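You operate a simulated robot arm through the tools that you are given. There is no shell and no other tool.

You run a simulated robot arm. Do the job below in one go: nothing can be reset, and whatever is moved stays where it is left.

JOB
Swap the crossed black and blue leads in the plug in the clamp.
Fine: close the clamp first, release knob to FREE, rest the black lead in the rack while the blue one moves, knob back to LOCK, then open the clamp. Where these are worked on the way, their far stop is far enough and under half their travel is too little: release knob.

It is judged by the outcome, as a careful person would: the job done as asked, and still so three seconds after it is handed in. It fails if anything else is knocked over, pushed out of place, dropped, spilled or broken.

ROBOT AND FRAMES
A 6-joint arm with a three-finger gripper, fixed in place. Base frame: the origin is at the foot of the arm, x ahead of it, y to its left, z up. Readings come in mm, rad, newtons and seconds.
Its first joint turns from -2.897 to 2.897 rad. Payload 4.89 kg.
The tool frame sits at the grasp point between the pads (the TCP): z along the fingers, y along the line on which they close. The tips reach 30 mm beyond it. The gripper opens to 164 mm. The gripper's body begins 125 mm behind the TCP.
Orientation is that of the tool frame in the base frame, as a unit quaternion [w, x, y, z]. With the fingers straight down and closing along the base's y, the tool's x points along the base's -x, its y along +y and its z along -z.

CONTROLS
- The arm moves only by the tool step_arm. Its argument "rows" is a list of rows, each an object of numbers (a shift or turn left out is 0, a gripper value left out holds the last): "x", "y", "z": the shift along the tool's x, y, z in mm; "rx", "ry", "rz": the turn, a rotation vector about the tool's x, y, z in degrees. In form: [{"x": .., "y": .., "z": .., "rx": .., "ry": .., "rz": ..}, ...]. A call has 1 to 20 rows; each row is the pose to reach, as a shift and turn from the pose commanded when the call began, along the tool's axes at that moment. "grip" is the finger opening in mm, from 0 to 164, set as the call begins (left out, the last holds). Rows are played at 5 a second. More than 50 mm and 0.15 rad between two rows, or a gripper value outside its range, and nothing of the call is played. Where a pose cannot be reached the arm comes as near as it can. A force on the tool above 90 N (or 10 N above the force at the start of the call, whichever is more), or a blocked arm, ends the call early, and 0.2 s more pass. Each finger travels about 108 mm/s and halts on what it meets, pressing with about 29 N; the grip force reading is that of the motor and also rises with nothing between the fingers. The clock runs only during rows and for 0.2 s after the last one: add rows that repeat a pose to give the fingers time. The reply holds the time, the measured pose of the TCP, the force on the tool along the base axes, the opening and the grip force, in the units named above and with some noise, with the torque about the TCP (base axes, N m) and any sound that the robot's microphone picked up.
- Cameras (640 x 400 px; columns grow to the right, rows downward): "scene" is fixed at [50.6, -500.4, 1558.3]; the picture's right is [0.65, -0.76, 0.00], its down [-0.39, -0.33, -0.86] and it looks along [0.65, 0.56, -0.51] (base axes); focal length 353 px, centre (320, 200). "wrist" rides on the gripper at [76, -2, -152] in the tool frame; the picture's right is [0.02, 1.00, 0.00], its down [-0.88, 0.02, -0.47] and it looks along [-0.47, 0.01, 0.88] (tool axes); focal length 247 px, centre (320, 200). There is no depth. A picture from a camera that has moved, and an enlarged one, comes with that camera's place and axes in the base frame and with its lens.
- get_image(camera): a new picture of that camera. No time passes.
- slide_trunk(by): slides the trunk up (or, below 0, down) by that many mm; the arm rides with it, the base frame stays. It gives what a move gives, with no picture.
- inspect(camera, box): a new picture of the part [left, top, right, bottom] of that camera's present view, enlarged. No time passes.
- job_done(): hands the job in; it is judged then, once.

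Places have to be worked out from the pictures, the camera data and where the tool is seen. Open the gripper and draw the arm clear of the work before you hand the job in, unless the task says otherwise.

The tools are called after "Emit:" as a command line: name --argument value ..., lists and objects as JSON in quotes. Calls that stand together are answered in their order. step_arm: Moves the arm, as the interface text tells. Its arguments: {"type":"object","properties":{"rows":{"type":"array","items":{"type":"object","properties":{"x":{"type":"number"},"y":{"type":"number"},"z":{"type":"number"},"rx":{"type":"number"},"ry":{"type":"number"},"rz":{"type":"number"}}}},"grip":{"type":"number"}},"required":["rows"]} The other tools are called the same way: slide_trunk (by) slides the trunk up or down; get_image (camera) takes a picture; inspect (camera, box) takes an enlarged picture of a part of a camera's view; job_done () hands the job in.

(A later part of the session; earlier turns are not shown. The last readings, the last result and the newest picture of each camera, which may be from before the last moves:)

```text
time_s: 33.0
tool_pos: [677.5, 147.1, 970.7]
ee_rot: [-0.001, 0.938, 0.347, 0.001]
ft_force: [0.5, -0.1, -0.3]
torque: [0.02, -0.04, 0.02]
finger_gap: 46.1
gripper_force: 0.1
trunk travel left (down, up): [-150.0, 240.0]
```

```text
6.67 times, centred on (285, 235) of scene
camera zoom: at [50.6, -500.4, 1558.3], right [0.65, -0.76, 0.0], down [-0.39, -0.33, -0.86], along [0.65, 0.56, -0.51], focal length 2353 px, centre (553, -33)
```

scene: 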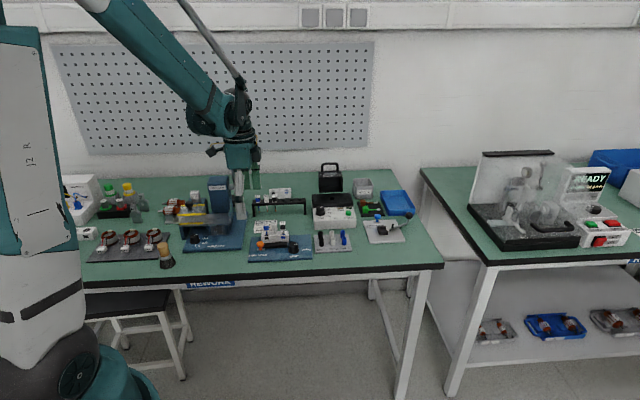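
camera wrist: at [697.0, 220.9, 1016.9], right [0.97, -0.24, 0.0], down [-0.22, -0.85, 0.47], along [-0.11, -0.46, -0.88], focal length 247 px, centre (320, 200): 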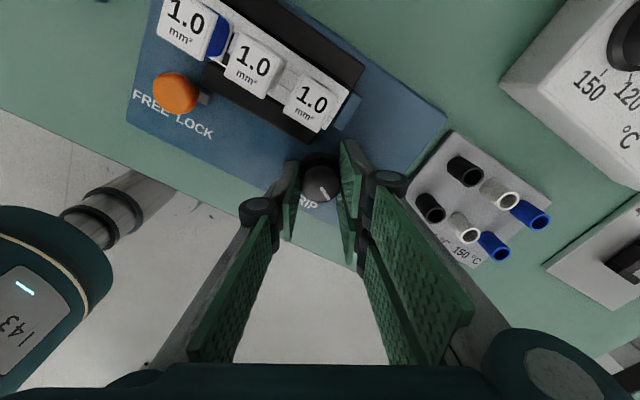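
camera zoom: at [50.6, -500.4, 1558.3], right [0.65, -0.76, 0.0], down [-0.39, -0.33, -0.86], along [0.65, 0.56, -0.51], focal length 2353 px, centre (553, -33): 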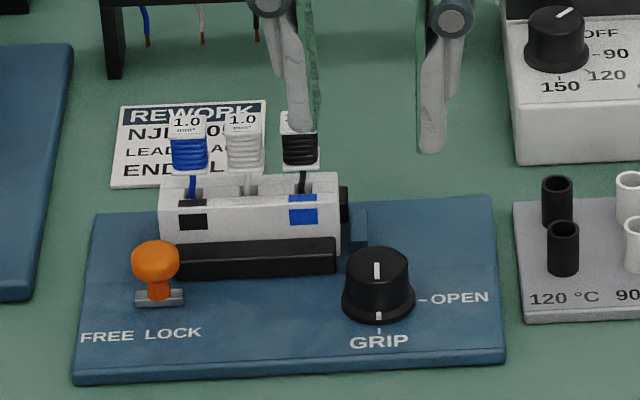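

The clamp is closed with the knob at GRIP. Next is the orange release knob at about (a 267, b 593.6, z≈854). I move there at height with the fingers closing along its slide direction and check the alignment.

Emit:
step_arm --rows '[{"x": -1.5, "y": -35, "rz": -1.3}, {"x": -3, "y": -70, "rz": -2.6}, {"x": -4.9, "y": -105.7, "rz": -4}, {"x": -4.9, "y": -105.7, "z": 25, "rz": -4}, {"x": -4.9, "y": -105.7, "z": 45, "rz": -4}, {"x": -4.9, "y": -105.7, "z": 45, "rz": -4}]' --grip 44

Emit:
get_image --camera "wrist"

Emit:
inspect --camera "wrist" --box '[240, 90, 400, 210]'

```text
time_s: 34.4
tool_pos: [604.0, 224.3, 924.9]
ee_rot: [0.0, 0.925, 0.38, 0.001]
ft_force: [-1.1, 1.9, 0.1]
torque: [-0.04, -0.02, 0.01]
finger_gap: 43.6
gripper_force: 0.1
trunk travel left (down, up): [-150.0, 240.0]
```

```text
taken
camera wrist: at [657.5, 278.0, 1077.4], right [0.72, -0.7, 0.0], down [-0.61, -0.63, 0.47], along [-0.33, -0.34, -0.88], focal length 247 px, centre (320, 200)
```

wrist: 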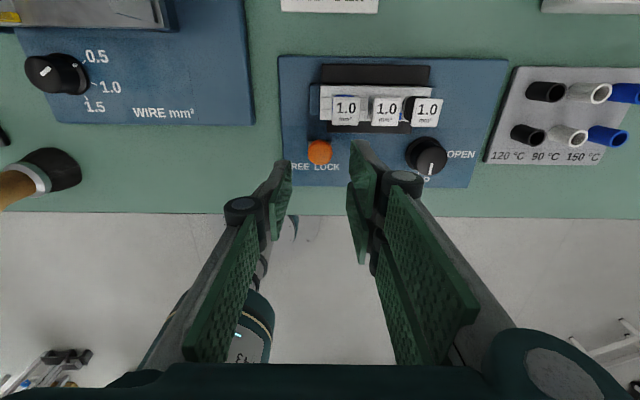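

```text
3.33 times, centred on (320, 150) of wrist
camera zoom: at [657.5, 278.0, 1077.4], right [0.72, -0.7, 0.0], down [-0.61, -0.63, 0.47], along [-0.33, -0.34, -0.88], focal length 823 px, centre (320, 367)
```

zoom: 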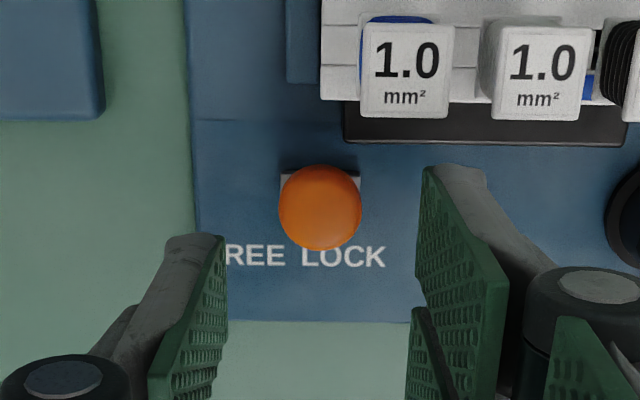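

The orange head is at tool (x≈8, y≈-0.6), and the tags clear my prongs by about 6 mm. I shift 3 mm, descend so the tips are at z≈846 (above the jaw bar), then close on the head.

Emit:
step_arm --rows '[{"x": 3, "z": 15}, {"x": 3, "z": 30}, {"x": 3, "z": 42}, {"x": 3, "z": 49}, {"x": 3, "z": 49}]'

Emit:
step_arm --rows '[{"z": 0}, {"z": 0}, {"z": 0}, {"z": 0}]' --grip 16

Emit:
get_image --camera "wrist"

Emit:
inspect --camera "scene" --box '[230, 195, 330, 265]'

```text
time_s: 35.6
tool_pos: [606.5, 227.6, 874.8]
ee_rot: [-0.001, 0.925, 0.379, 0.001]
ft_force: [-0.1, 0.1, -0.6]
torque: [0.0, 0.04, 0.02]
finger_gap: 44.0
gripper_force: 0.0
trunk travel left (down, up): [-150.0, 240.0]
```

```text
time_s: 36.6
tool_pos: [606.7, 226.8, 875.1]
ee_rot: [0.0, 0.925, 0.379, 0.001]
ft_force: [0.1, -1.7, -2.1]
torque: [-0.06, 0.02, 0.09]
finger_gap: 21.4
gripper_force: 44.9
trunk travel left (down, up): [-150.0, 240.0]
```

```text
taken
camera wrist: at [659.6, 281.2, 1027.7], right [0.72, -0.7, 0.0], down [-0.61, -0.63, 0.47], along [-0.33, -0.34, -0.88], focal length 247 px, centre (320, 200)
```

wrist: 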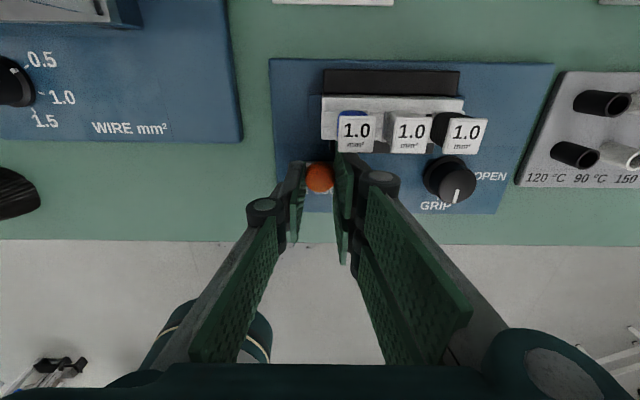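

```text
5.71 times, centred on (280, 230) of scene
camera zoom: at [50.6, -500.4, 1558.3], right [0.65, -0.76, 0.0], down [-0.39, -0.33, -0.86], along [0.65, 0.56, -0.51], focal length 2017 px, centre (549, 29)
```

zoom: 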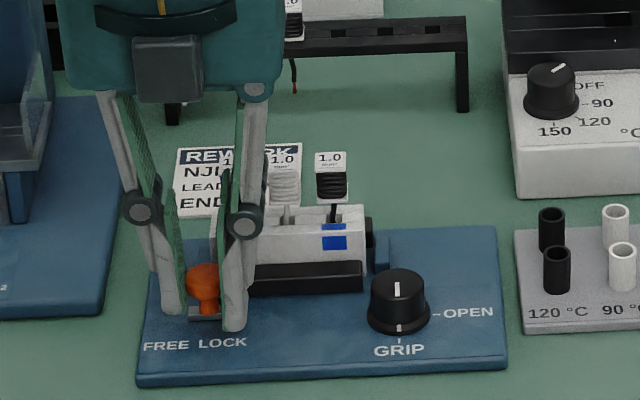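

The head is gripped (gap 21 mm). I slide it toward FREE (tool −y) in small steps and watch the force.

Emit:
step_arm --rows '[{"y": -2}, {"y": -4}, {"y": -6}, {"y": -8}, {"y": -8}]'

Emit:
inspect --camera "wrist" --box '[240, 90, 400, 210]'

```text
time_s: 37.8
tool_pos: [602.4, 233.0, 874.7]
ee_rot: [0.0, 0.925, 0.381, 0.002]
ft_force: [0.4, 0.5, 20.9]
torque: [-0.01, 0.02, 0.12]
finger_gap: 21.3
gripper_force: 45.2
trunk travel left (down, up): [-150.0, 240.0]
```

```text
3.33 times, centred on (320, 150) of wrist
camera zoom: at [654.1, 286.5, 1027.6], right [0.72, -0.7, 0.0], down [-0.61, -0.63, 0.47], along [-0.33, -0.34, -0.88], focal length 823 px, centre (320, 367)
```

zoom: 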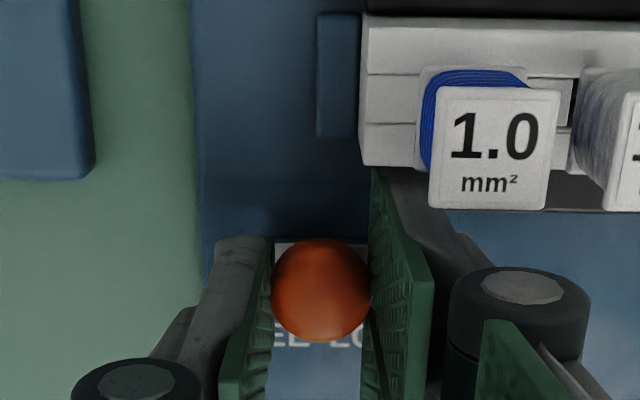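

The knob slides freely. I continue toward the far stop.

Emit:
step_arm --rows '[{"y": -2}, {"y": -4}, {"y": -6}, {"y": -8}, {"y": -10}, {"y": -10}]'

Emit:
inspect --camera "scene" --box '[230, 195, 330, 265]'

```text
time_s: 39.2
tool_pos: [595.5, 239.5, 874.8]
ee_rot: [0.0, 0.925, 0.379, 0.001]
ft_force: [-6.5, -6.5, -0.3]
torque: [-0.14, 0.17, 0.06]
finger_gap: 21.4
gripper_force: 45.2
trunk travel left (down, up): [-150.0, 240.0]
```

```text
5.71 times, centred on (280, 230) of scene
camera zoom: at [50.6, -500.4, 1558.3], right [0.65, -0.76, 0.0], down [-0.39, -0.33, -0.86], along [0.65, 0.56, -0.51], focal length 2017 px, centre (549, 29)
```

zoom: 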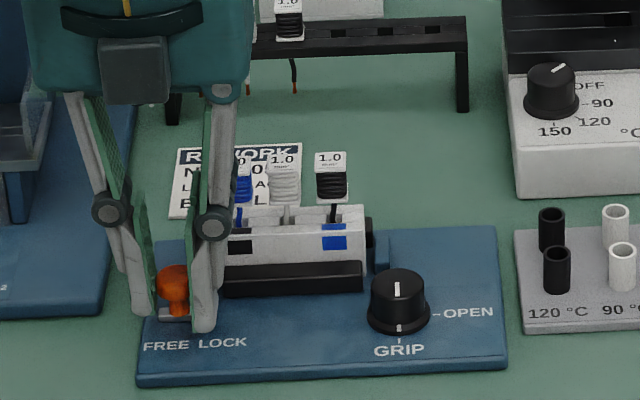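

It has moved 18 mm with little resistance. I continue in 1.5 mm steps until the stop shows in the force.

Emit:
step_arm --rows '[{"y": -1.5}, {"y": -3}, {"y": -4.5}, {"y": -6}, {"y": -6}]'

Emit:
inspect --camera "wrist" --box '[240, 90, 400, 210]'

```text
time_s: 40.4
tool_pos: [591.6, 241.4, 875.3]
ee_rot: [0.0, 0.925, 0.38, 0.001]
ft_force: [13.6, -26.7, -0.4]
torque: [-0.7, -0.29, -0.05]
finger_gap: 21.1
gripper_force: 45.2
trunk travel left (down, up): [-150.0, 240.0]
```

```text
3.33 times, centred on (320, 150) of wrist
camera zoom: at [644.9, 296.2, 1027.5], right [0.72, -0.7, 0.0], down [-0.62, -0.63, 0.47], along [-0.33, -0.34, -0.88], focal length 823 px, centre (320, 367)
```

zoom: 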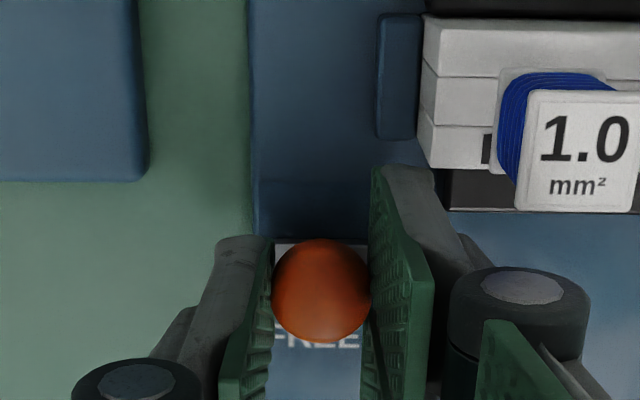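

Resistance of about 29 N along the slide shows the far stop, with the head over FREE. I release and rise straight up, then look.

Emit:
step_arm --rows '[{"y": 1.5}, {"y": 1.5}, {"y": 1.5}, {"y": 1.5, "z": -20}, {"y": 1.5, "z": -50}, {"y": 1.5, "z": -85}, {"y": 1.5, "z": -115}, {"y": 1.5, "z": -115}]' --grip 44

Emit:
get_image --camera "wrist"

Emit:
inspect --camera "wrist" --box '[270, 20, 460, 160]'

Emit:
inspect --camera "scene" --box '[240, 175, 330, 265]'

```text
time_s: 42.2
tool_pos: [589.3, 241.7, 989.5]
ee_rot: [0.0, 0.925, 0.379, 0.001]
ft_force: [-0.7, -0.2, 0.0]
torque: [0.02, -0.04, 0.0]
finger_gap: 44.2
gripper_force: 0.1
trunk travel left (down, up): [-150.0, 240.0]
```

```text
taken
camera wrist: at [643.9, 296.6, 1142.5], right [0.72, -0.7, 0.0], down [-0.61, -0.63, 0.47], along [-0.33, -0.34, -0.88], focal length 247 px, centre (320, 200)
```

wrist: 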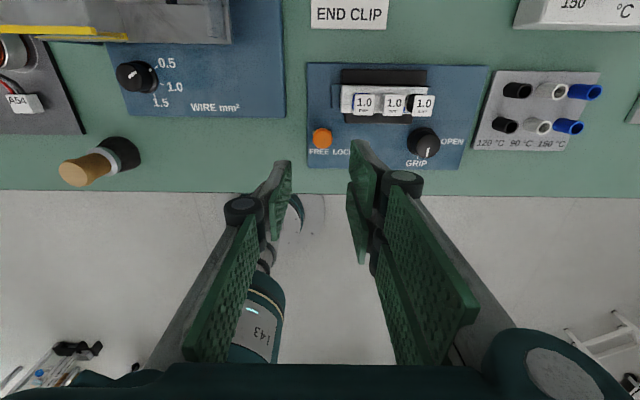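

```text
2.86 times, centred on (365, 90) of wrist
camera zoom: at [643.9, 296.6, 1142.5], right [0.72, -0.7, 0.0], down [-0.61, -0.63, 0.47], along [-0.33, -0.34, -0.88], focal length 706 px, centre (191, 514)
```

zoom: 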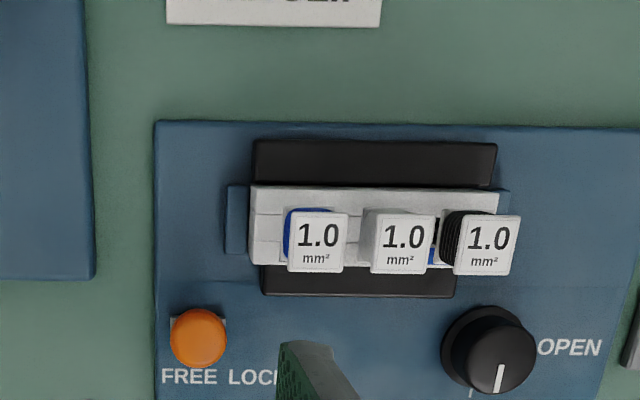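

```text
4.44 times, centred on (285, 220) of scene
camera zoom: at [50.6, -500.4, 1558.3], right [0.65, -0.76, 0.0], down [-0.39, -0.33, -0.86], along [0.65, 0.56, -0.51], focal length 1569 px, centre (476, 111)
```

zoom: 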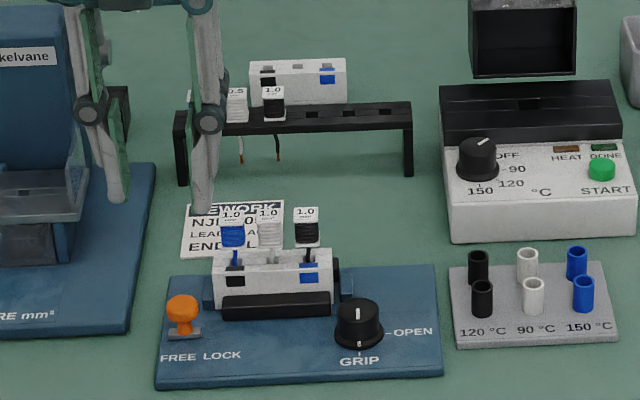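

The release knob is at FREE. The plug's leads are now at a≈285 / 312 / 339.6, b≈637.5. Next I need the rack's empty slots, so I fly over to view the rack from close up.

Emit:
step_arm --rows '[{"x": 19, "y": 7.6, "z": -20, "rz": -8.2}, {"x": 38, "y": 15.2, "z": -20, "rz": -16.4}, {"x": 57, "y": 22.8, "z": -20, "rz": -24.6}, {"x": 76, "y": 30.4, "z": -20, "rz": -32.8}, {"x": 95, "y": 38, "z": -20, "rz": -41}, {"x": 114, "y": 45.6, "z": -20, "rz": -49.2}, {"x": 133, "y": 53.2, "z": -20, "rz": -57.4}, {"x": 152, "y": 61, "z": -20, "rz": -65.6}, {"x": 171, "y": 69, "z": -20, "rz": -73.8}, {"x": 190, "y": 76, "z": -20, "rz": -82}, {"x": 210, "y": 84, "z": -20, "rz": -90.1}, {"x": 210, "y": 84, "z": -20, "rz": -90.1}]' --grip 60

Emit:
get_image --camera "wrist"

Emit:
inspect --camera "wrist" --box '[270, 20, 450, 170]'

```text
time_s: 44.8
tool_pos: [799.6, 329.3, 1010.7]
ee_rot: [0.001, 0.385, 0.923, 0.001]
ft_force: [0.7, 0.2, -0.2]
torque: [-0.03, 0.05, 0.01]
finger_gap: 60.0
gripper_force: 0.0
trunk travel left (down, up): [-150.0, 240.0]
```

```text
taken
camera wrist: at [744.5, 382.5, 1161.8], right [0.69, 0.72, 0.0], down [0.63, -0.61, 0.47], along [0.34, -0.33, -0.88], focal length 247 px, centre (320, 200)
```

wrist: 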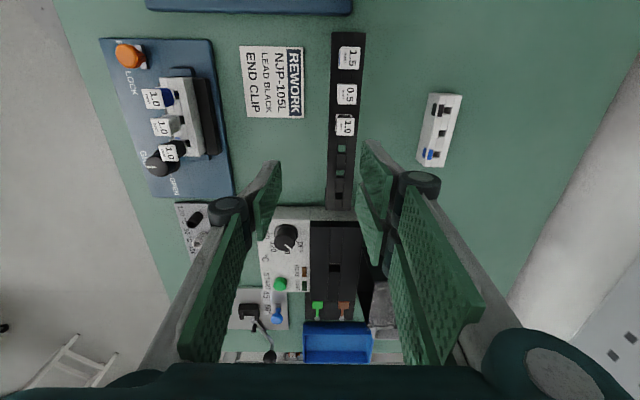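

```text
2.67 times, centred on (360, 95) of wrist
camera zoom: at [744.5, 382.5, 1161.8], right [0.69, 0.72, 0.0], down [0.63, -0.61, 0.47], along [0.34, -0.33, -0.88], focal length 659 px, centre (213, 480)
```

zoom: 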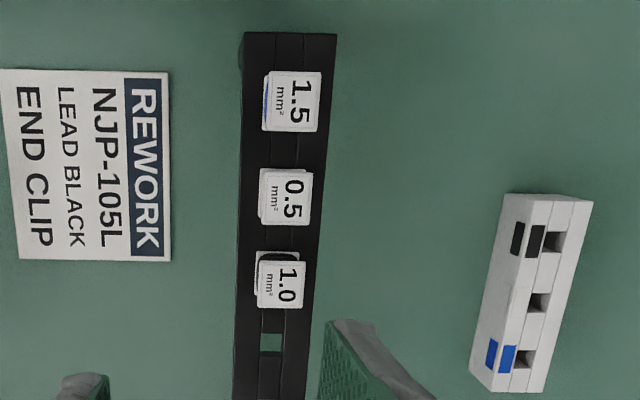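

The rack runs parallel to the fixture. Its leads sit at a≈245 / 275 / 306, b≈824, tag z≈900, with a pitch of about 30.8 mm, so the empty slots should be near a≈337, 368 and 399. I move over slot 5 and lower for a precise look.

Emit:
step_arm --rows '[{"x": -10, "y": 8, "z": 12}, {"x": -20, "y": 16, "z": 24}, {"x": -30, "y": 24, "z": 36}, {"x": -38, "y": 24.5, "z": 50}, {"x": -38, "y": 24.5, "z": 50}]' --grip 80

Emit:
get_image --camera "wrist"

Emit:
inspect --camera "wrist" --box '[240, 50, 400, 190]'

Emit:
inspect --camera "scene" --box '[240, 120, 360, 220]'

```text
time_s: 46.0
tool_pos: [844.4, 320.8, 959.7]
ee_rot: [0.001, 0.385, 0.923, 0.001]
ft_force: [-0.5, 0.2, -0.7]
torque: [-0.01, 0.0, 0.03]
finger_gap: 79.9
gripper_force: 0.0
trunk travel left (down, up): [-150.0, 240.0]
```

```text
taken
camera wrist: at [788.9, 373.3, 1112.7], right [0.69, 0.72, 0.0], down [0.63, -0.61, 0.47], along [0.34, -0.33, -0.88], focal length 247 px, centre (320, 200)
```

wrist: 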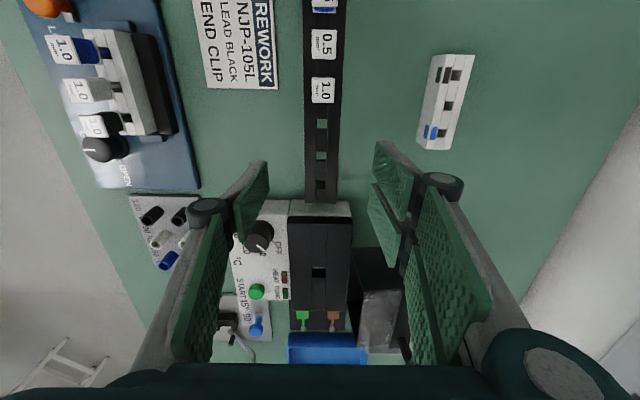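

```text
2.86 times, centred on (320, 120) of wrist
camera zoom: at [788.9, 373.3, 1112.7], right [0.69, 0.72, 0.0], down [0.63, -0.61, 0.47], along [0.34, -0.33, -0.88], focal length 706 px, centre (320, 429)
```

zoom: 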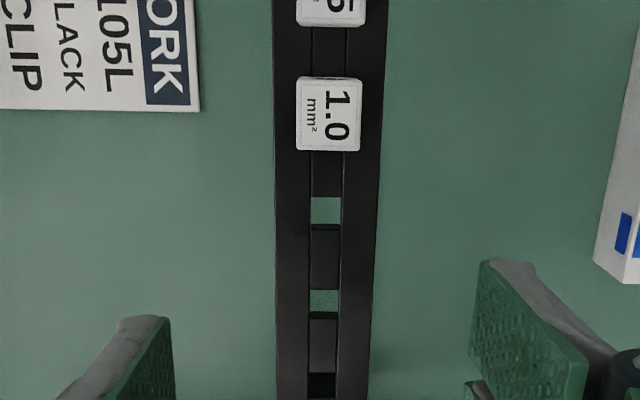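

```text
4.00 times, centred on (300, 170) of scene
camera zoom: at [50.6, -500.4, 1558.3], right [0.65, -0.76, 0.0], down [-0.39, -0.33, -0.86], along [0.65, 0.56, -0.51], focal length 1412 px, centre (400, 320)
```

zoom: 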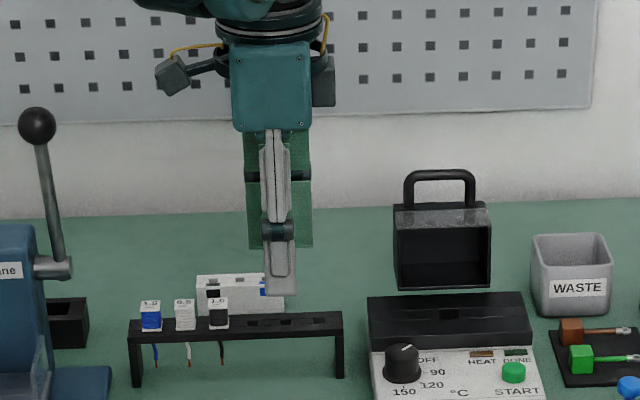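

Slot 5 is at (a≈368, b≈825) with the rack top at z≈877, and a seated handle spans z 877–902. To pull the black lead (a≈339.6) without touching white, I grip with the tool offset 16.5 mm to the right so a single far prong covers it. I move above and check.

Emit:
step_arm --rows '[{"z": -40}, {"x": 3, "y": -40, "z": -40}, {"x": 6, "y": -85, "z": -40}, {"x": 9, "y": -130, "z": -40}, {"x": 11.6, "y": -170, "z": -40}, {"x": 11.6, "y": -187, "z": -40}, {"x": 11.6, "y": -187, "z": -12}, {"x": 11.6, "y": -187, "z": 14}, {"x": 11.6, "y": -187, "z": 14}]' --grip 50

Emit:
get_image --camera "wrist"

Emit:
inspect --camera "wrist" --box '[240, 90, 420, 220]'

```text
time_s: 48.0
tool_pos: [702.8, 197.8, 945.6]
ee_rot: [0.0, 0.385, 0.923, 0.001]
ft_force: [-0.1, -0.2, -0.2]
torque: [-0.01, 0.03, -0.01]
finger_gap: 49.8
gripper_force: 0.0
trunk travel left (down, up): [-150.0, 240.0]
```

```text
taken
camera wrist: at [648.8, 249.8, 1097.4], right [0.69, 0.72, 0.0], down [0.63, -0.61, 0.47], along [0.34, -0.33, -0.88], focal length 247 px, centre (320, 200)
```

wrist: 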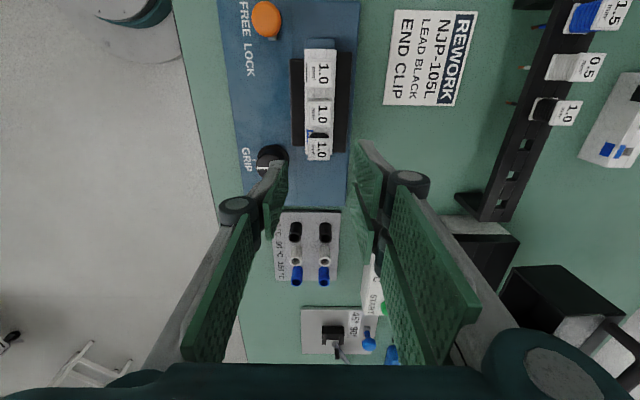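

```text
3.08 times, centred on (330, 155) of wrist
camera zoom: at [648.8, 249.8, 1097.4], right [0.69, 0.72, 0.0], down [0.63, -0.61, 0.47], along [0.34, -0.33, -0.88], focal length 760 px, centre (289, 338)
```

zoom: 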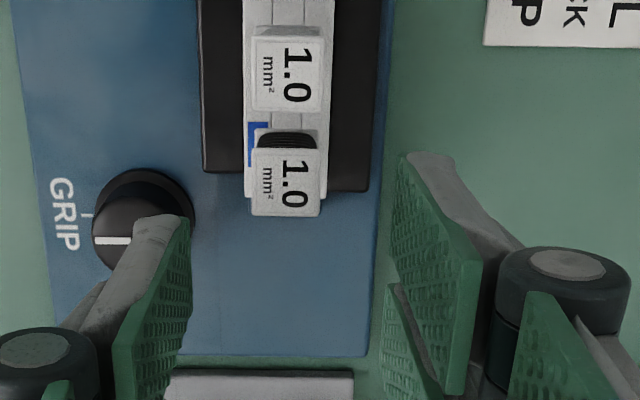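

The black lead is at tool (18.7, −1.9) and white's edge stays clear of my far prong. I shift to a 15 mm offset, centre it, and descend so the pads cover the handle (TCP z≈912).

Emit:
step_arm --rows '[{"x": 3.7, "y": -1.9}, {"x": 3.7, "y": -1.9, "z": 12}, {"x": 3.7, "y": -1.9, "z": 24}, {"x": 3.7, "y": -1.9, "z": 33.5}, {"x": 3.7, "y": -1.9, "z": 33.5}]' --grip 40

Emit:
get_image --camera "wrist"

Emit:
inspect --camera "wrist" --box '[250, 110, 410, 230]'

Emit:
inspect --camera "scene" --box '[240, 195, 330, 265]'

```text
time_s: 49.2
tool_pos: [697.6, 198.8, 911.9]
ee_rot: [0.0, 0.386, 0.922, 0.001]
ft_force: [-0.4, 0.2, 0.4]
torque: [0.0, 0.01, -0.03]
finger_gap: 39.9
gripper_force: 0.0
trunk travel left (down, up): [-150.0, 240.0]
```

```text
taken
camera wrist: at [643.9, 251.1, 1064.5], right [0.69, 0.72, 0.0], down [0.63, -0.61, 0.47], along [0.34, -0.33, -0.88], focal length 247 px, centre (320, 200)
```

wrist: 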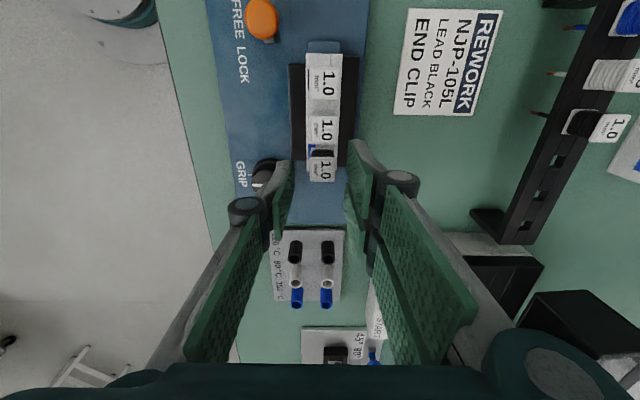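

```text
3.33 times, centred on (330, 170) of wrist
camera zoom: at [643.9, 251.1, 1064.5], right [0.69, 0.72, 0.0], down [0.63, -0.61, 0.47], along [0.34, -0.33, -0.88], focal length 823 px, centre (287, 300)
```

zoom: 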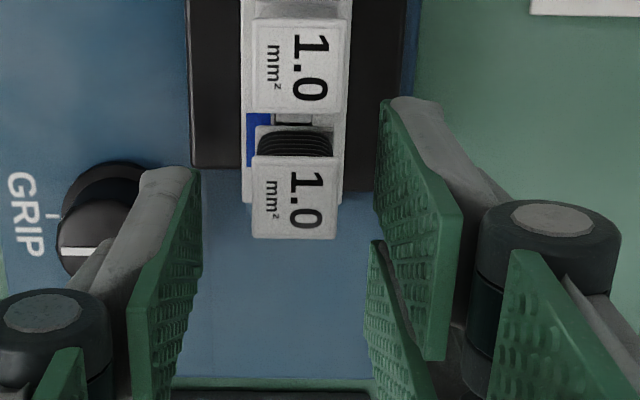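

```text
5.71 times, centred on (285, 230) of scene
camera zoom: at [50.6, -500.4, 1558.3], right [0.65, -0.76, 0.0], down [-0.39, -0.33, -0.86], along [0.65, 0.56, -0.51], focal length 2017 px, centre (520, 29)
```

zoom: 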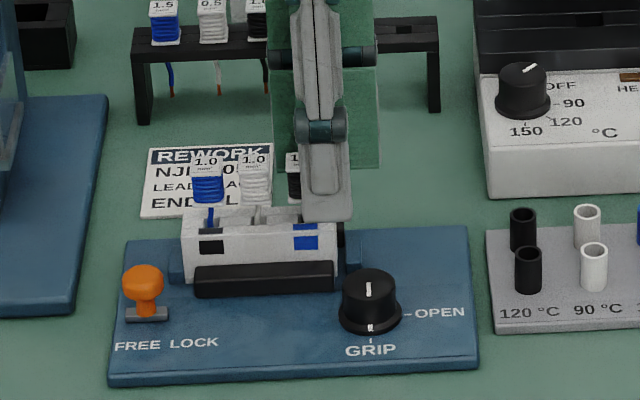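

Geometry checks out: lead at tool x≈14.4, white's edge at 32.4, my prong edge at about 29.5. I close on the black handle.

Emit:
step_arm --rows '[{"z": 0}, {"z": 0}, {"z": 0}, {"z": 0}]' --grip 10

Emit:
inspect --camera "wrist" --box '[250, 110, 410, 230]'

```text
time_s: 50.2
tool_pos: [699.3, 198.0, 912.5]
ee_rot: [0.002, 0.385, 0.923, 0.0]
ft_force: [0.1, 0.6, -0.3]
torque: [0.0, 0.01, 0.02]
finger_gap: 16.4
gripper_force: 28.6
trunk travel left (down, up): [-150.0, 240.0]
```

```text
3.33 times, centred on (330, 170) of wrist
camera zoom: at [643.9, 251.1, 1064.7], right [0.69, 0.72, 0.0], down [0.63, -0.61, 0.47], along [0.34, -0.33, -0.88], focal length 823 px, centre (287, 300)
```

zoom: 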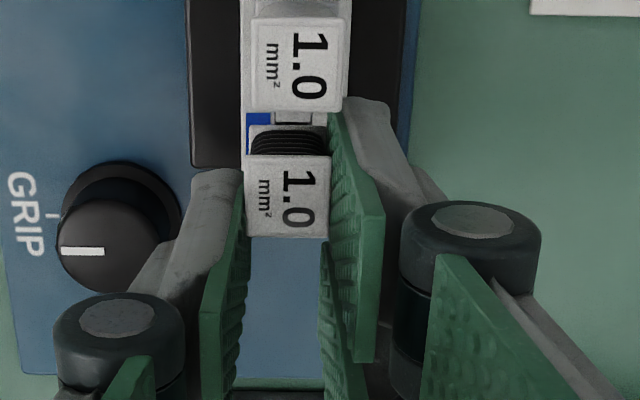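

The handle is held (gap 16.4 mm, 29 N) and white is untouched. I lift straight up slowly.

Emit:
step_arm --rows '[{"z": -4}, {"z": -10}, {"z": -18}, {"z": -28}, {"z": -40}, {"z": -55}, {"z": -70}, {"z": -85}, {"z": -100}, {"z": -100}]'

Emit:
get_image --camera "wrist"

Emit:
inspect --camera "scene" --box '[240, 150, 340, 265]'

```text
time_s: 52.4
tool_pos: [700.5, 197.1, 1013.8]
ee_rot: [0.0, 0.384, 0.923, 0.001]
ft_force: [-0.1, -0.8, -0.2]
torque: [-0.02, -0.04, -0.01]
finger_gap: 16.5
gripper_force: 29.2
trunk travel left (down, up): [-150.0, 240.0]
```

```text
taken
camera wrist: at [644.4, 250.5, 1165.3], right [0.69, 0.72, 0.0], down [0.63, -0.61, 0.47], along [0.34, -0.33, -0.88], focal length 247 px, centre (320, 200)
```

wrist: 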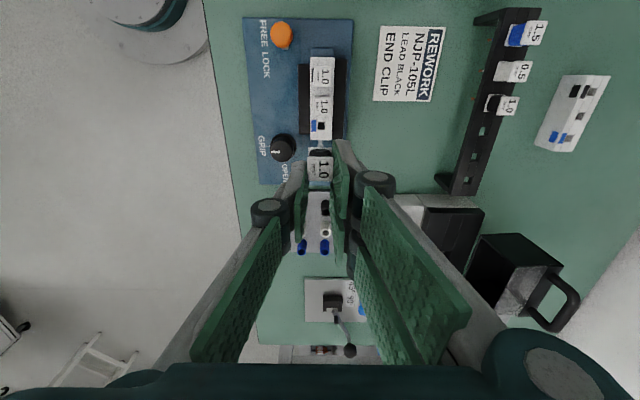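

```text
3.48 times, centred on (290, 208) of scene
camera zoom: at [50.6, -500.4, 1558.3], right [0.65, -0.76, 0.0], down [-0.39, -0.33, -0.86], along [0.65, 0.56, -0.51], focal length 1228 px, centre (424, 174)
```

zoom: 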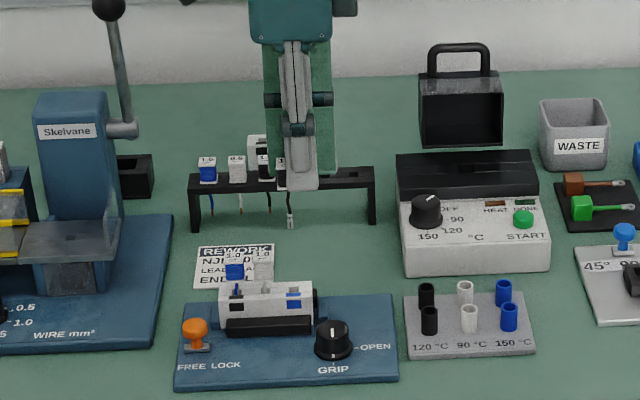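

The black lead came out cleanly. I zoom in on its end and the emptied plug hole.

Emit:
inspect --camera "scene" --box '[295, 170, 345, 225]'

Emit:
inspect --camera "wrist" --box '[270, 40, 390, 200]'

```text
7.27 times, centred on (320, 198) of scene
camera zoom: at [50.6, -500.4, 1558.3], right [0.65, -0.76, 0.0], down [-0.39, -0.33, -0.86], along [0.65, 0.56, -0.51], focal length 2567 px, centre (320, 218)
```

zoom: 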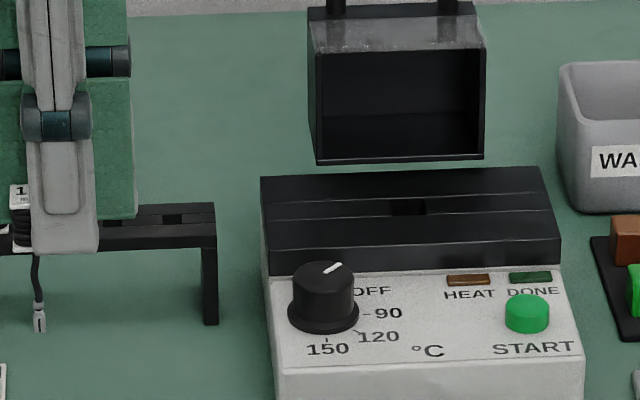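

```text
2.50 times, centred on (330, 120) of wrist
camera zoom: at [644.4, 250.5, 1165.3], right [0.69, 0.72, 0.0], down [0.63, -0.61, 0.47], along [0.34, -0.33, -0.88], focal length 617 px, centre (295, 400)
```

zoom: 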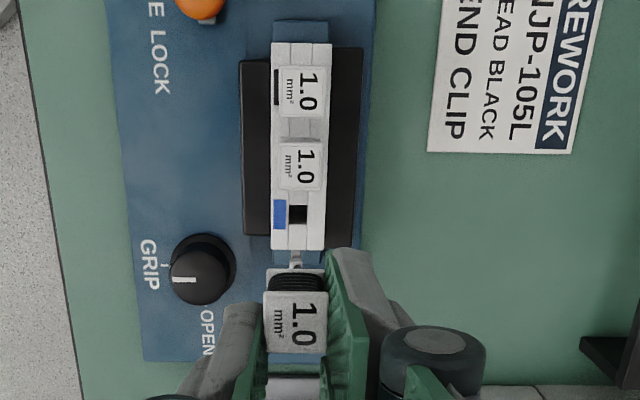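

The lead is straight, with its terminal about 45 mm below the handle, and sits at tool (14.8, −0.2). Slot 5 lies (+0.7, +0.6) from my earlier viewing pose, so I carry the lead over it at safe height and check the alignment.

Emit:
step_arm --rows '[{"x": -5, "y": 30}, {"x": -10, "y": 65}, {"x": -16, "y": 100}, {"x": -22, "y": 135}, {"x": -28, "y": 165}, {"x": -30.8, "y": 185}, {"x": -30.8, "y": 189.7}, {"x": -30.8, "y": 189.7}]'

Emit:
inspect --camera "wrist" --box '[250, 50, 410, 210]'

Emit:
inspect --camera "scene" --box '[250, 130, 350, 220]'

```text
time_s: 54.2
tool_pos: [855.7, 310.6, 1013.3]
ee_rot: [0.0, 0.384, 0.923, 0.002]
ft_force: [0.1, -0.7, 0.3]
torque: [-0.03, 0.02, -0.01]
finger_gap: 16.5
gripper_force: 29.3
trunk travel left (down, up): [-150.0, 240.0]
```

```text
2.50 times, centred on (330, 130) of wrist
camera zoom: at [799.9, 363.0, 1165.6], right [0.69, 0.72, 0.0], down [0.63, -0.61, 0.47], along [0.34, -0.33, -0.88], focal length 617 px, centre (295, 375)
```

zoom: 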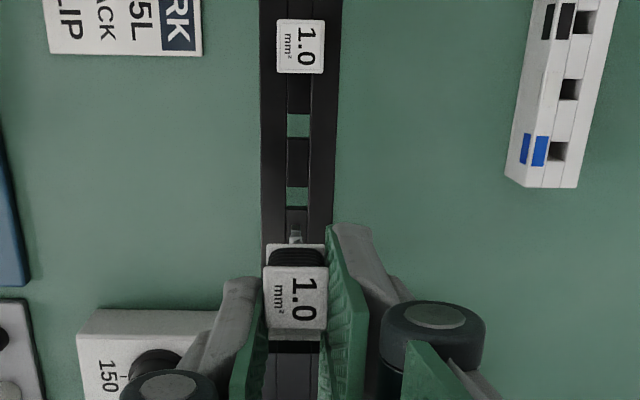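

```text
4.44 times, centred on (300, 175) of scene
camera zoom: at [50.6, -500.4, 1558.3], right [0.65, -0.76, 0.0], down [-0.39, -0.33, -0.86], along [0.65, 0.56, -0.51], focal length 1569 px, centre (409, 311)
```

zoom: 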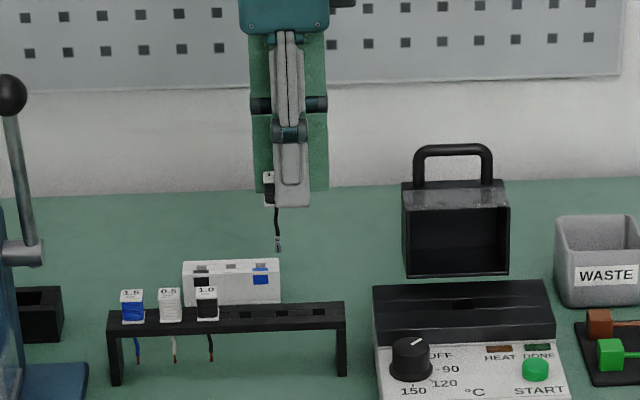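

The handle lines up over slot 5 at tool (15.3, 0.1). To check the wire tip itself, I lower until it is just above the rack and compare directly.

Emit:
step_arm --rows '[{"z": 12}, {"z": 24}, {"z": 35}, {"z": 35}]'

Emit:
inspect --camera "wrist" --box '[280, 90, 370, 180]'

Emit:
inspect --camera "scene" --box '[290, 170, 340, 220]'

```text
time_s: 55.2
tool_pos: [855.5, 309.6, 978.4]
ee_rot: [0.002, 0.384, 0.923, 0.001]
ft_force: [-0.2, 0.7, -0.6]
torque: [0.03, 0.0, 0.02]
finger_gap: 16.9
gripper_force: 29.3
trunk travel left (down, up): [-150.0, 240.0]
```

```text
4.44 times, centred on (325, 135) of wrist
camera zoom: at [800.4, 362.0, 1129.6], right [0.69, 0.72, 0.0], down [0.63, -0.61, 0.47], along [0.34, -0.33, -0.88], focal length 1098 px, centre (298, 489)
```

zoom: 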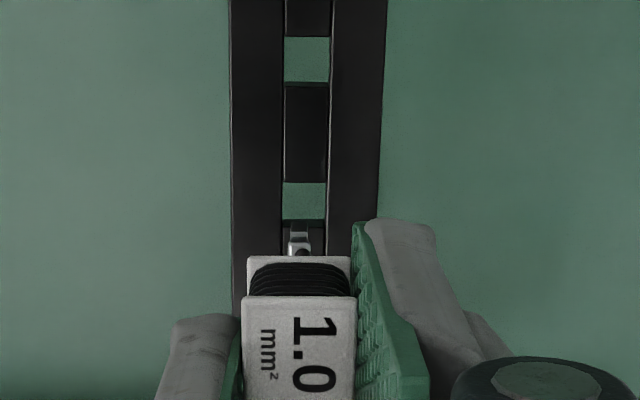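

```text
8.00 times, centred on (315, 195) of scene
camera zoom: at [50.6, -500.4, 1558.3], right [0.65, -0.76, 0.0], down [-0.39, -0.33, -0.86], along [0.65, 0.56, -0.51], focal length 2824 px, centre (360, 240)
```

zoom: 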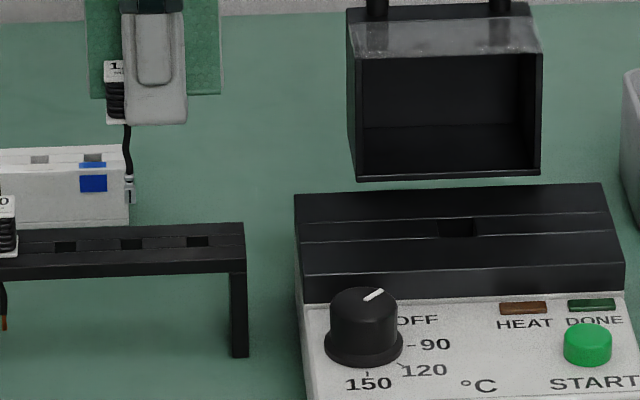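

The tip is about 22 mm above the rack, with slot 5 offset (+1.0, +1.3) mm from it. I correct that and lower until the handle is just seated.

Emit:
step_arm --rows '[{"x": 0.9, "y": 1.2}, {"x": 0.9, "y": 1.2, "z": 10}, {"x": 0.9, "y": 1.2, "z": 20}, {"x": 0.9, "y": 1.2, "z": 30}, {"x": 0.9, "y": 1.2, "z": 40}, {"x": 0.9, "y": 1.2, "z": 50}, {"x": 0.9, "y": 1.2, "z": 58}, {"x": 0.9, "y": 1.2, "z": 63}, {"x": 0.9, "y": 1.2, "z": 63}]'

Emit:
inspect --camera "wrist" --box '[250, 70, 410, 210]'

Emit:
inspect --camera "scene" --box '[270, 170, 340, 220]'

```text
time_s: 57.2
tool_pos: [854.6, 309.4, 915.6]
ee_rot: [0.001, 0.384, 0.923, 0.0]
ft_force: [-0.2, -0.6, 0.0]
torque: [-0.02, 0.0, 0.03]
finger_gap: 17.0
gripper_force: 29.2
trunk travel left (down, up): [-150.0, 240.0]
```

```text
2.86 times, centred on (330, 140) of wrist
camera zoom: at [801.1, 363.2, 1067.9], right [0.69, 0.72, 0.0], down [0.63, -0.61, 0.47], along [0.34, -0.33, -0.88], focal length 706 px, centre (291, 371)
```

zoom: 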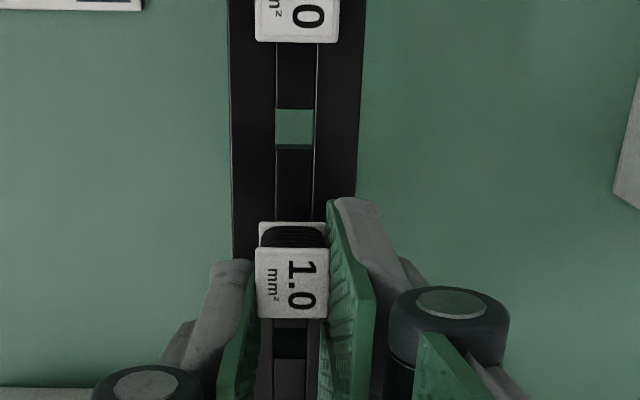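

```text
8.00 times, centred on (305, 195) of scene
camera zoom: at [50.6, -500.4, 1558.3], right [0.65, -0.76, 0.0], down [-0.39, -0.33, -0.86], along [0.65, 0.56, -0.51], focal length 2824 px, centre (440, 240)
```

zoom: 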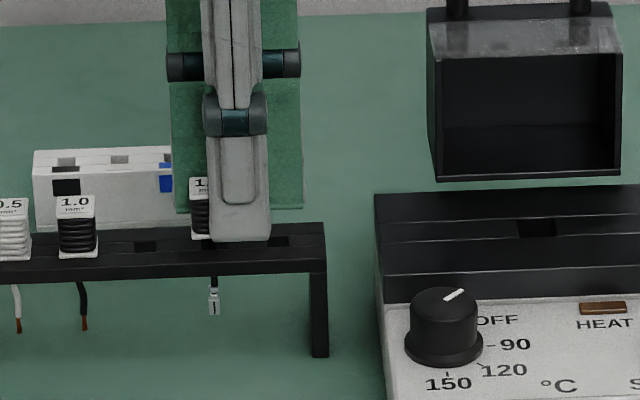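

The terminal has passed through slot 5 and the handle looks a few mm above the rack. I lower in small steps while watching the vertical force.

Emit:
step_arm --rows '[{"z": 1}, {"z": 2}, {"z": 2}]'

Emit:
inspect --camera "scene" --box '[285, 185, 325, 215]'

```text
time_s: 58.0
tool_pos: [855.6, 311.2, 913.7]
ee_rot: [0.001, 0.385, 0.923, 0.001]
ft_force: [0.0, -0.5, 0.6]
torque: [0.01, -0.03, 0.03]
finger_gap: 16.4
gripper_force: 29.2
trunk travel left (down, up): [-150.0, 240.0]
```

```text
13.33 times, centred on (305, 200) of scene
camera zoom: at [50.6, -500.4, 1558.3], right [0.65, -0.76, 0.0], down [-0.39, -0.33, -0.86], along [0.65, 0.56, -0.51], focal length 4706 px, centre (520, 200)
```

zoom: 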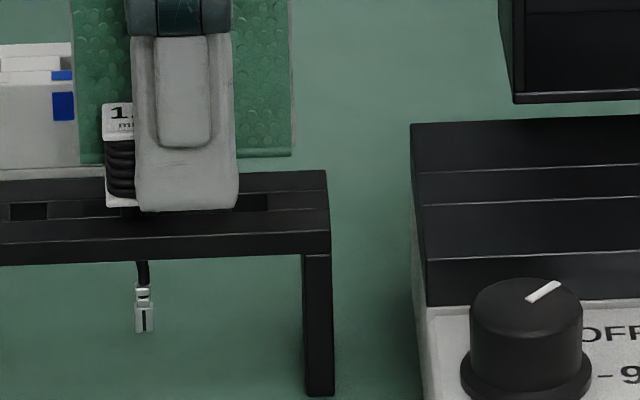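

By comparison with the seated neighbour, the handle is still about 5–6 mm up. I lower further in small steps, staying above fingertip contact with the rack (z≈877).

Emit:
step_arm --rows '[{"z": 1}, {"z": 2}, {"z": 3}, {"z": 3}]'

Emit:
inspect --camera "scene" --box '[275, 185, 325, 215]'

```text
time_s: 59.0
tool_pos: [855.3, 312.0, 909.9]
ee_rot: [0.001, 0.384, 0.923, 0.0]
ft_force: [0.0, 0.1, -1.0]
torque: [-0.02, 0.02, 0.05]
finger_gap: 16.8
gripper_force: 28.7
trunk travel left (down, up): [-150.0, 240.0]
```

```text
12.80 times, centred on (300, 200) of scene
camera zoom: at [50.6, -500.4, 1558.3], right [0.65, -0.76, 0.0], down [-0.39, -0.33, -0.86], along [0.65, 0.56, -0.51], focal length 4518 px, centre (576, 200)
```

zoom: 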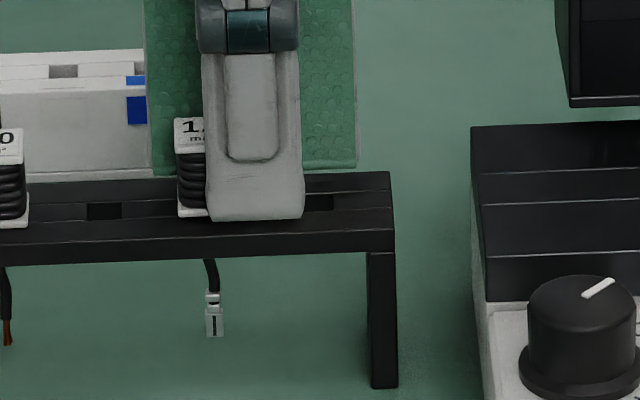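

About 2 mm remains. I lower 1.5 mm more, then open gently to let it seat.

Emit:
step_arm --rows '[{"z": 0.8}, {"z": 1.6}, {"z": 1.6}]'

Emit:
step_arm --rows '[{"z": 0}, {"z": 0}, {"z": 0}]' --grip 30

Emit:
inspect --camera "wrist" --box '[250, 70, 410, 210]'

Emit:
inspect --camera "scene" --box '[275, 185, 325, 215]'

```text
time_s: 59.8
tool_pos: [856.5, 311.6, 908.9]
ee_rot: [0.001, 0.384, 0.923, 0.001]
ft_force: [0.4, 0.4, -0.1]
torque: [0.02, 0.0, -0.04]
finger_gap: 16.8
gripper_force: 29.5
trunk travel left (down, up): [-150.0, 240.0]
```

```text
time_s: 60.6
tool_pos: [855.5, 311.7, 908.4]
ee_rot: [0.001, 0.384, 0.923, 0.001]
ft_force: [0.3, -0.6, -0.1]
torque: [0.05, -0.02, 0.01]
finger_gap: 30.1
gripper_force: 0.0
trunk travel left (down, up): [-150.0, 240.0]
```

```text
2.86 times, centred on (330, 140) of wrist
camera zoom: at [801.3, 363.9, 1060.6], right [0.69, 0.72, 0.0], down [0.63, -0.61, 0.47], along [0.34, -0.33, -0.88], focal length 706 px, centre (291, 371)
```

zoom: 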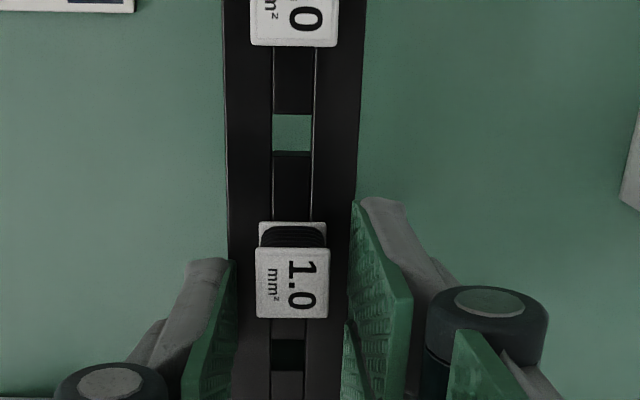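

```text
12.80 times, centred on (300, 200) of scene
camera zoom: at [50.6, -500.4, 1558.3], right [0.65, -0.76, 0.0], down [-0.39, -0.33, -0.86], along [0.65, 0.56, -0.51], focal length 4518 px, centre (576, 200)
```

zoom: 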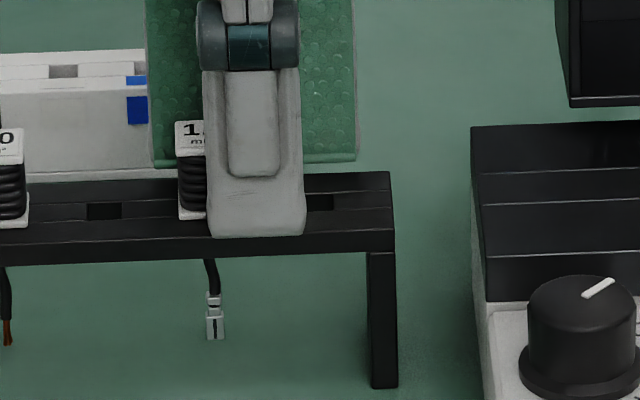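

The black lead is resting in slot 5. For blue (left end, white on its right) I must grip with the tool 15 mm to its left, and later insert it at the right end with the tool on its other side. So I approach with the tool turned 180° and turn back while carrying; first I rise and do half of that move.

Emit:
step_arm --rows '[{"z": -15}, {"z": -50}, {"z": -95}, {"x": 11.4, "y": -19, "z": -100, "rz": -8.2}, {"x": 22.8, "y": -38, "z": -100, "rz": -16.4}, {"x": 34.2, "y": -57, "z": -100, "rz": -24.6}, {"x": 45.6, "y": -76, "z": -100, "rz": -32.8}, {"x": 57, "y": -95, "z": -100, "rz": -41}, {"x": 68.4, "y": -114, "z": -100, "rz": -49.2}, {"x": 79.8, "y": -133, "z": -100, "rz": -57.4}, {"x": 91.2, "y": -152, "z": -100, "rz": -65.6}, {"x": 102.6, "y": -171, "z": -100, "rz": -73.8}, {"x": 114.2, "y": -190, "z": -100, "rz": -82}, {"x": 114.2, "y": -190, "z": -100, "rz": -90}, {"x": 114.2, "y": -190, "z": -100, "rz": -90}]' --grip 40

Emit:
step_arm --rows '[{"rz": -8.2}, {"rz": -16.4}, {"rz": -24.6}, {"rz": -32.8}, {"rz": -41}, {"rz": -49.2}, {"rz": -57.4}, {"rz": -65.6}, {"rz": -73.8}, {"rz": -82}, {"rz": -90}, {"rz": -90}]'

Emit:
get_image --camera "wrist"

Emit:
get_image --camera "scene"

```text
time_s: 63.8
tool_pos: [640.0, 259.7, 1007.0]
ee_rot: [0.001, -0.381, 0.925, 0.0]
ft_force: [-0.1, -0.6, -0.1]
torque: [0.01, 0.0, 0.01]
finger_gap: 39.8
gripper_force: 0.1
trunk travel left (down, up): [-150.0, 240.0]
```

```text
time_s: 66.4
tool_pos: [640.5, 258.3, 1008.6]
ee_rot: [-0.001, 0.923, -0.386, 0.001]
ft_force: [-0.7, 0.2, -0.6]
torque: [0.0, -0.02, 0.02]
finger_gap: 40.2
gripper_force: 0.0
trunk travel left (down, up): [-150.0, 240.0]
```

```text
taken
camera wrist: at [695.8, 204.9, 1160.4], right [-0.69, -0.72, 0.0], down [-0.64, 0.61, 0.47], along [-0.34, 0.33, -0.88], focal length 247 px, centre (320, 200)
```

wrist: 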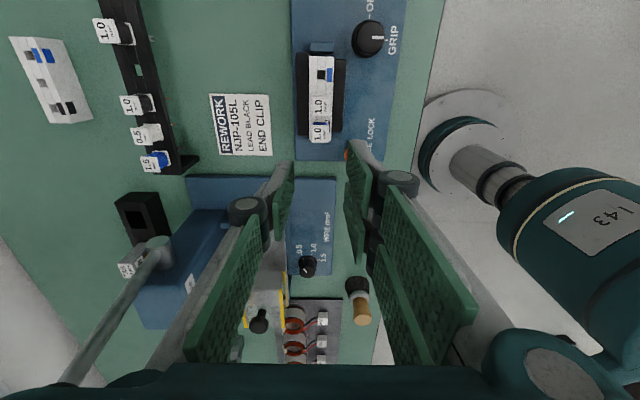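

```text
taken
```

scene: 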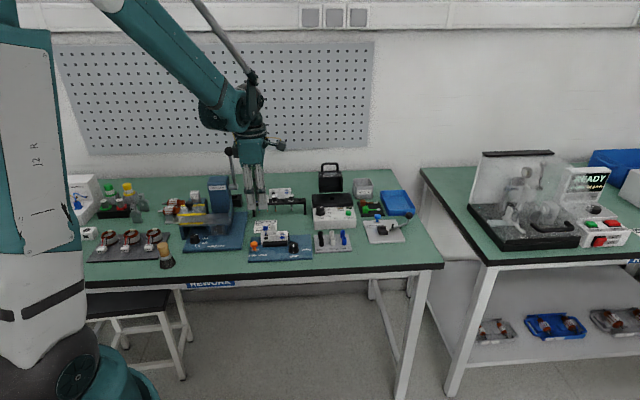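

The 180° orientation is reachable. I zoom in to locate the blue lead in this view.

Emit:
inspect --camera "wrist" --box '[260, 40, 400, 180]'

```text
2.86 times, centred on (330, 110) of wrist
camera zoom: at [695.8, 204.9, 1160.4], right [-0.69, -0.72, 0.0], down [-0.64, 0.61, 0.47], along [-0.34, 0.33, -0.88], focal length 706 px, centre (291, 457)
```

zoom: 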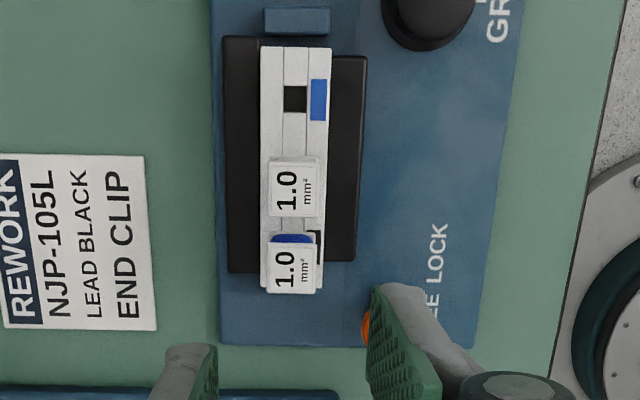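

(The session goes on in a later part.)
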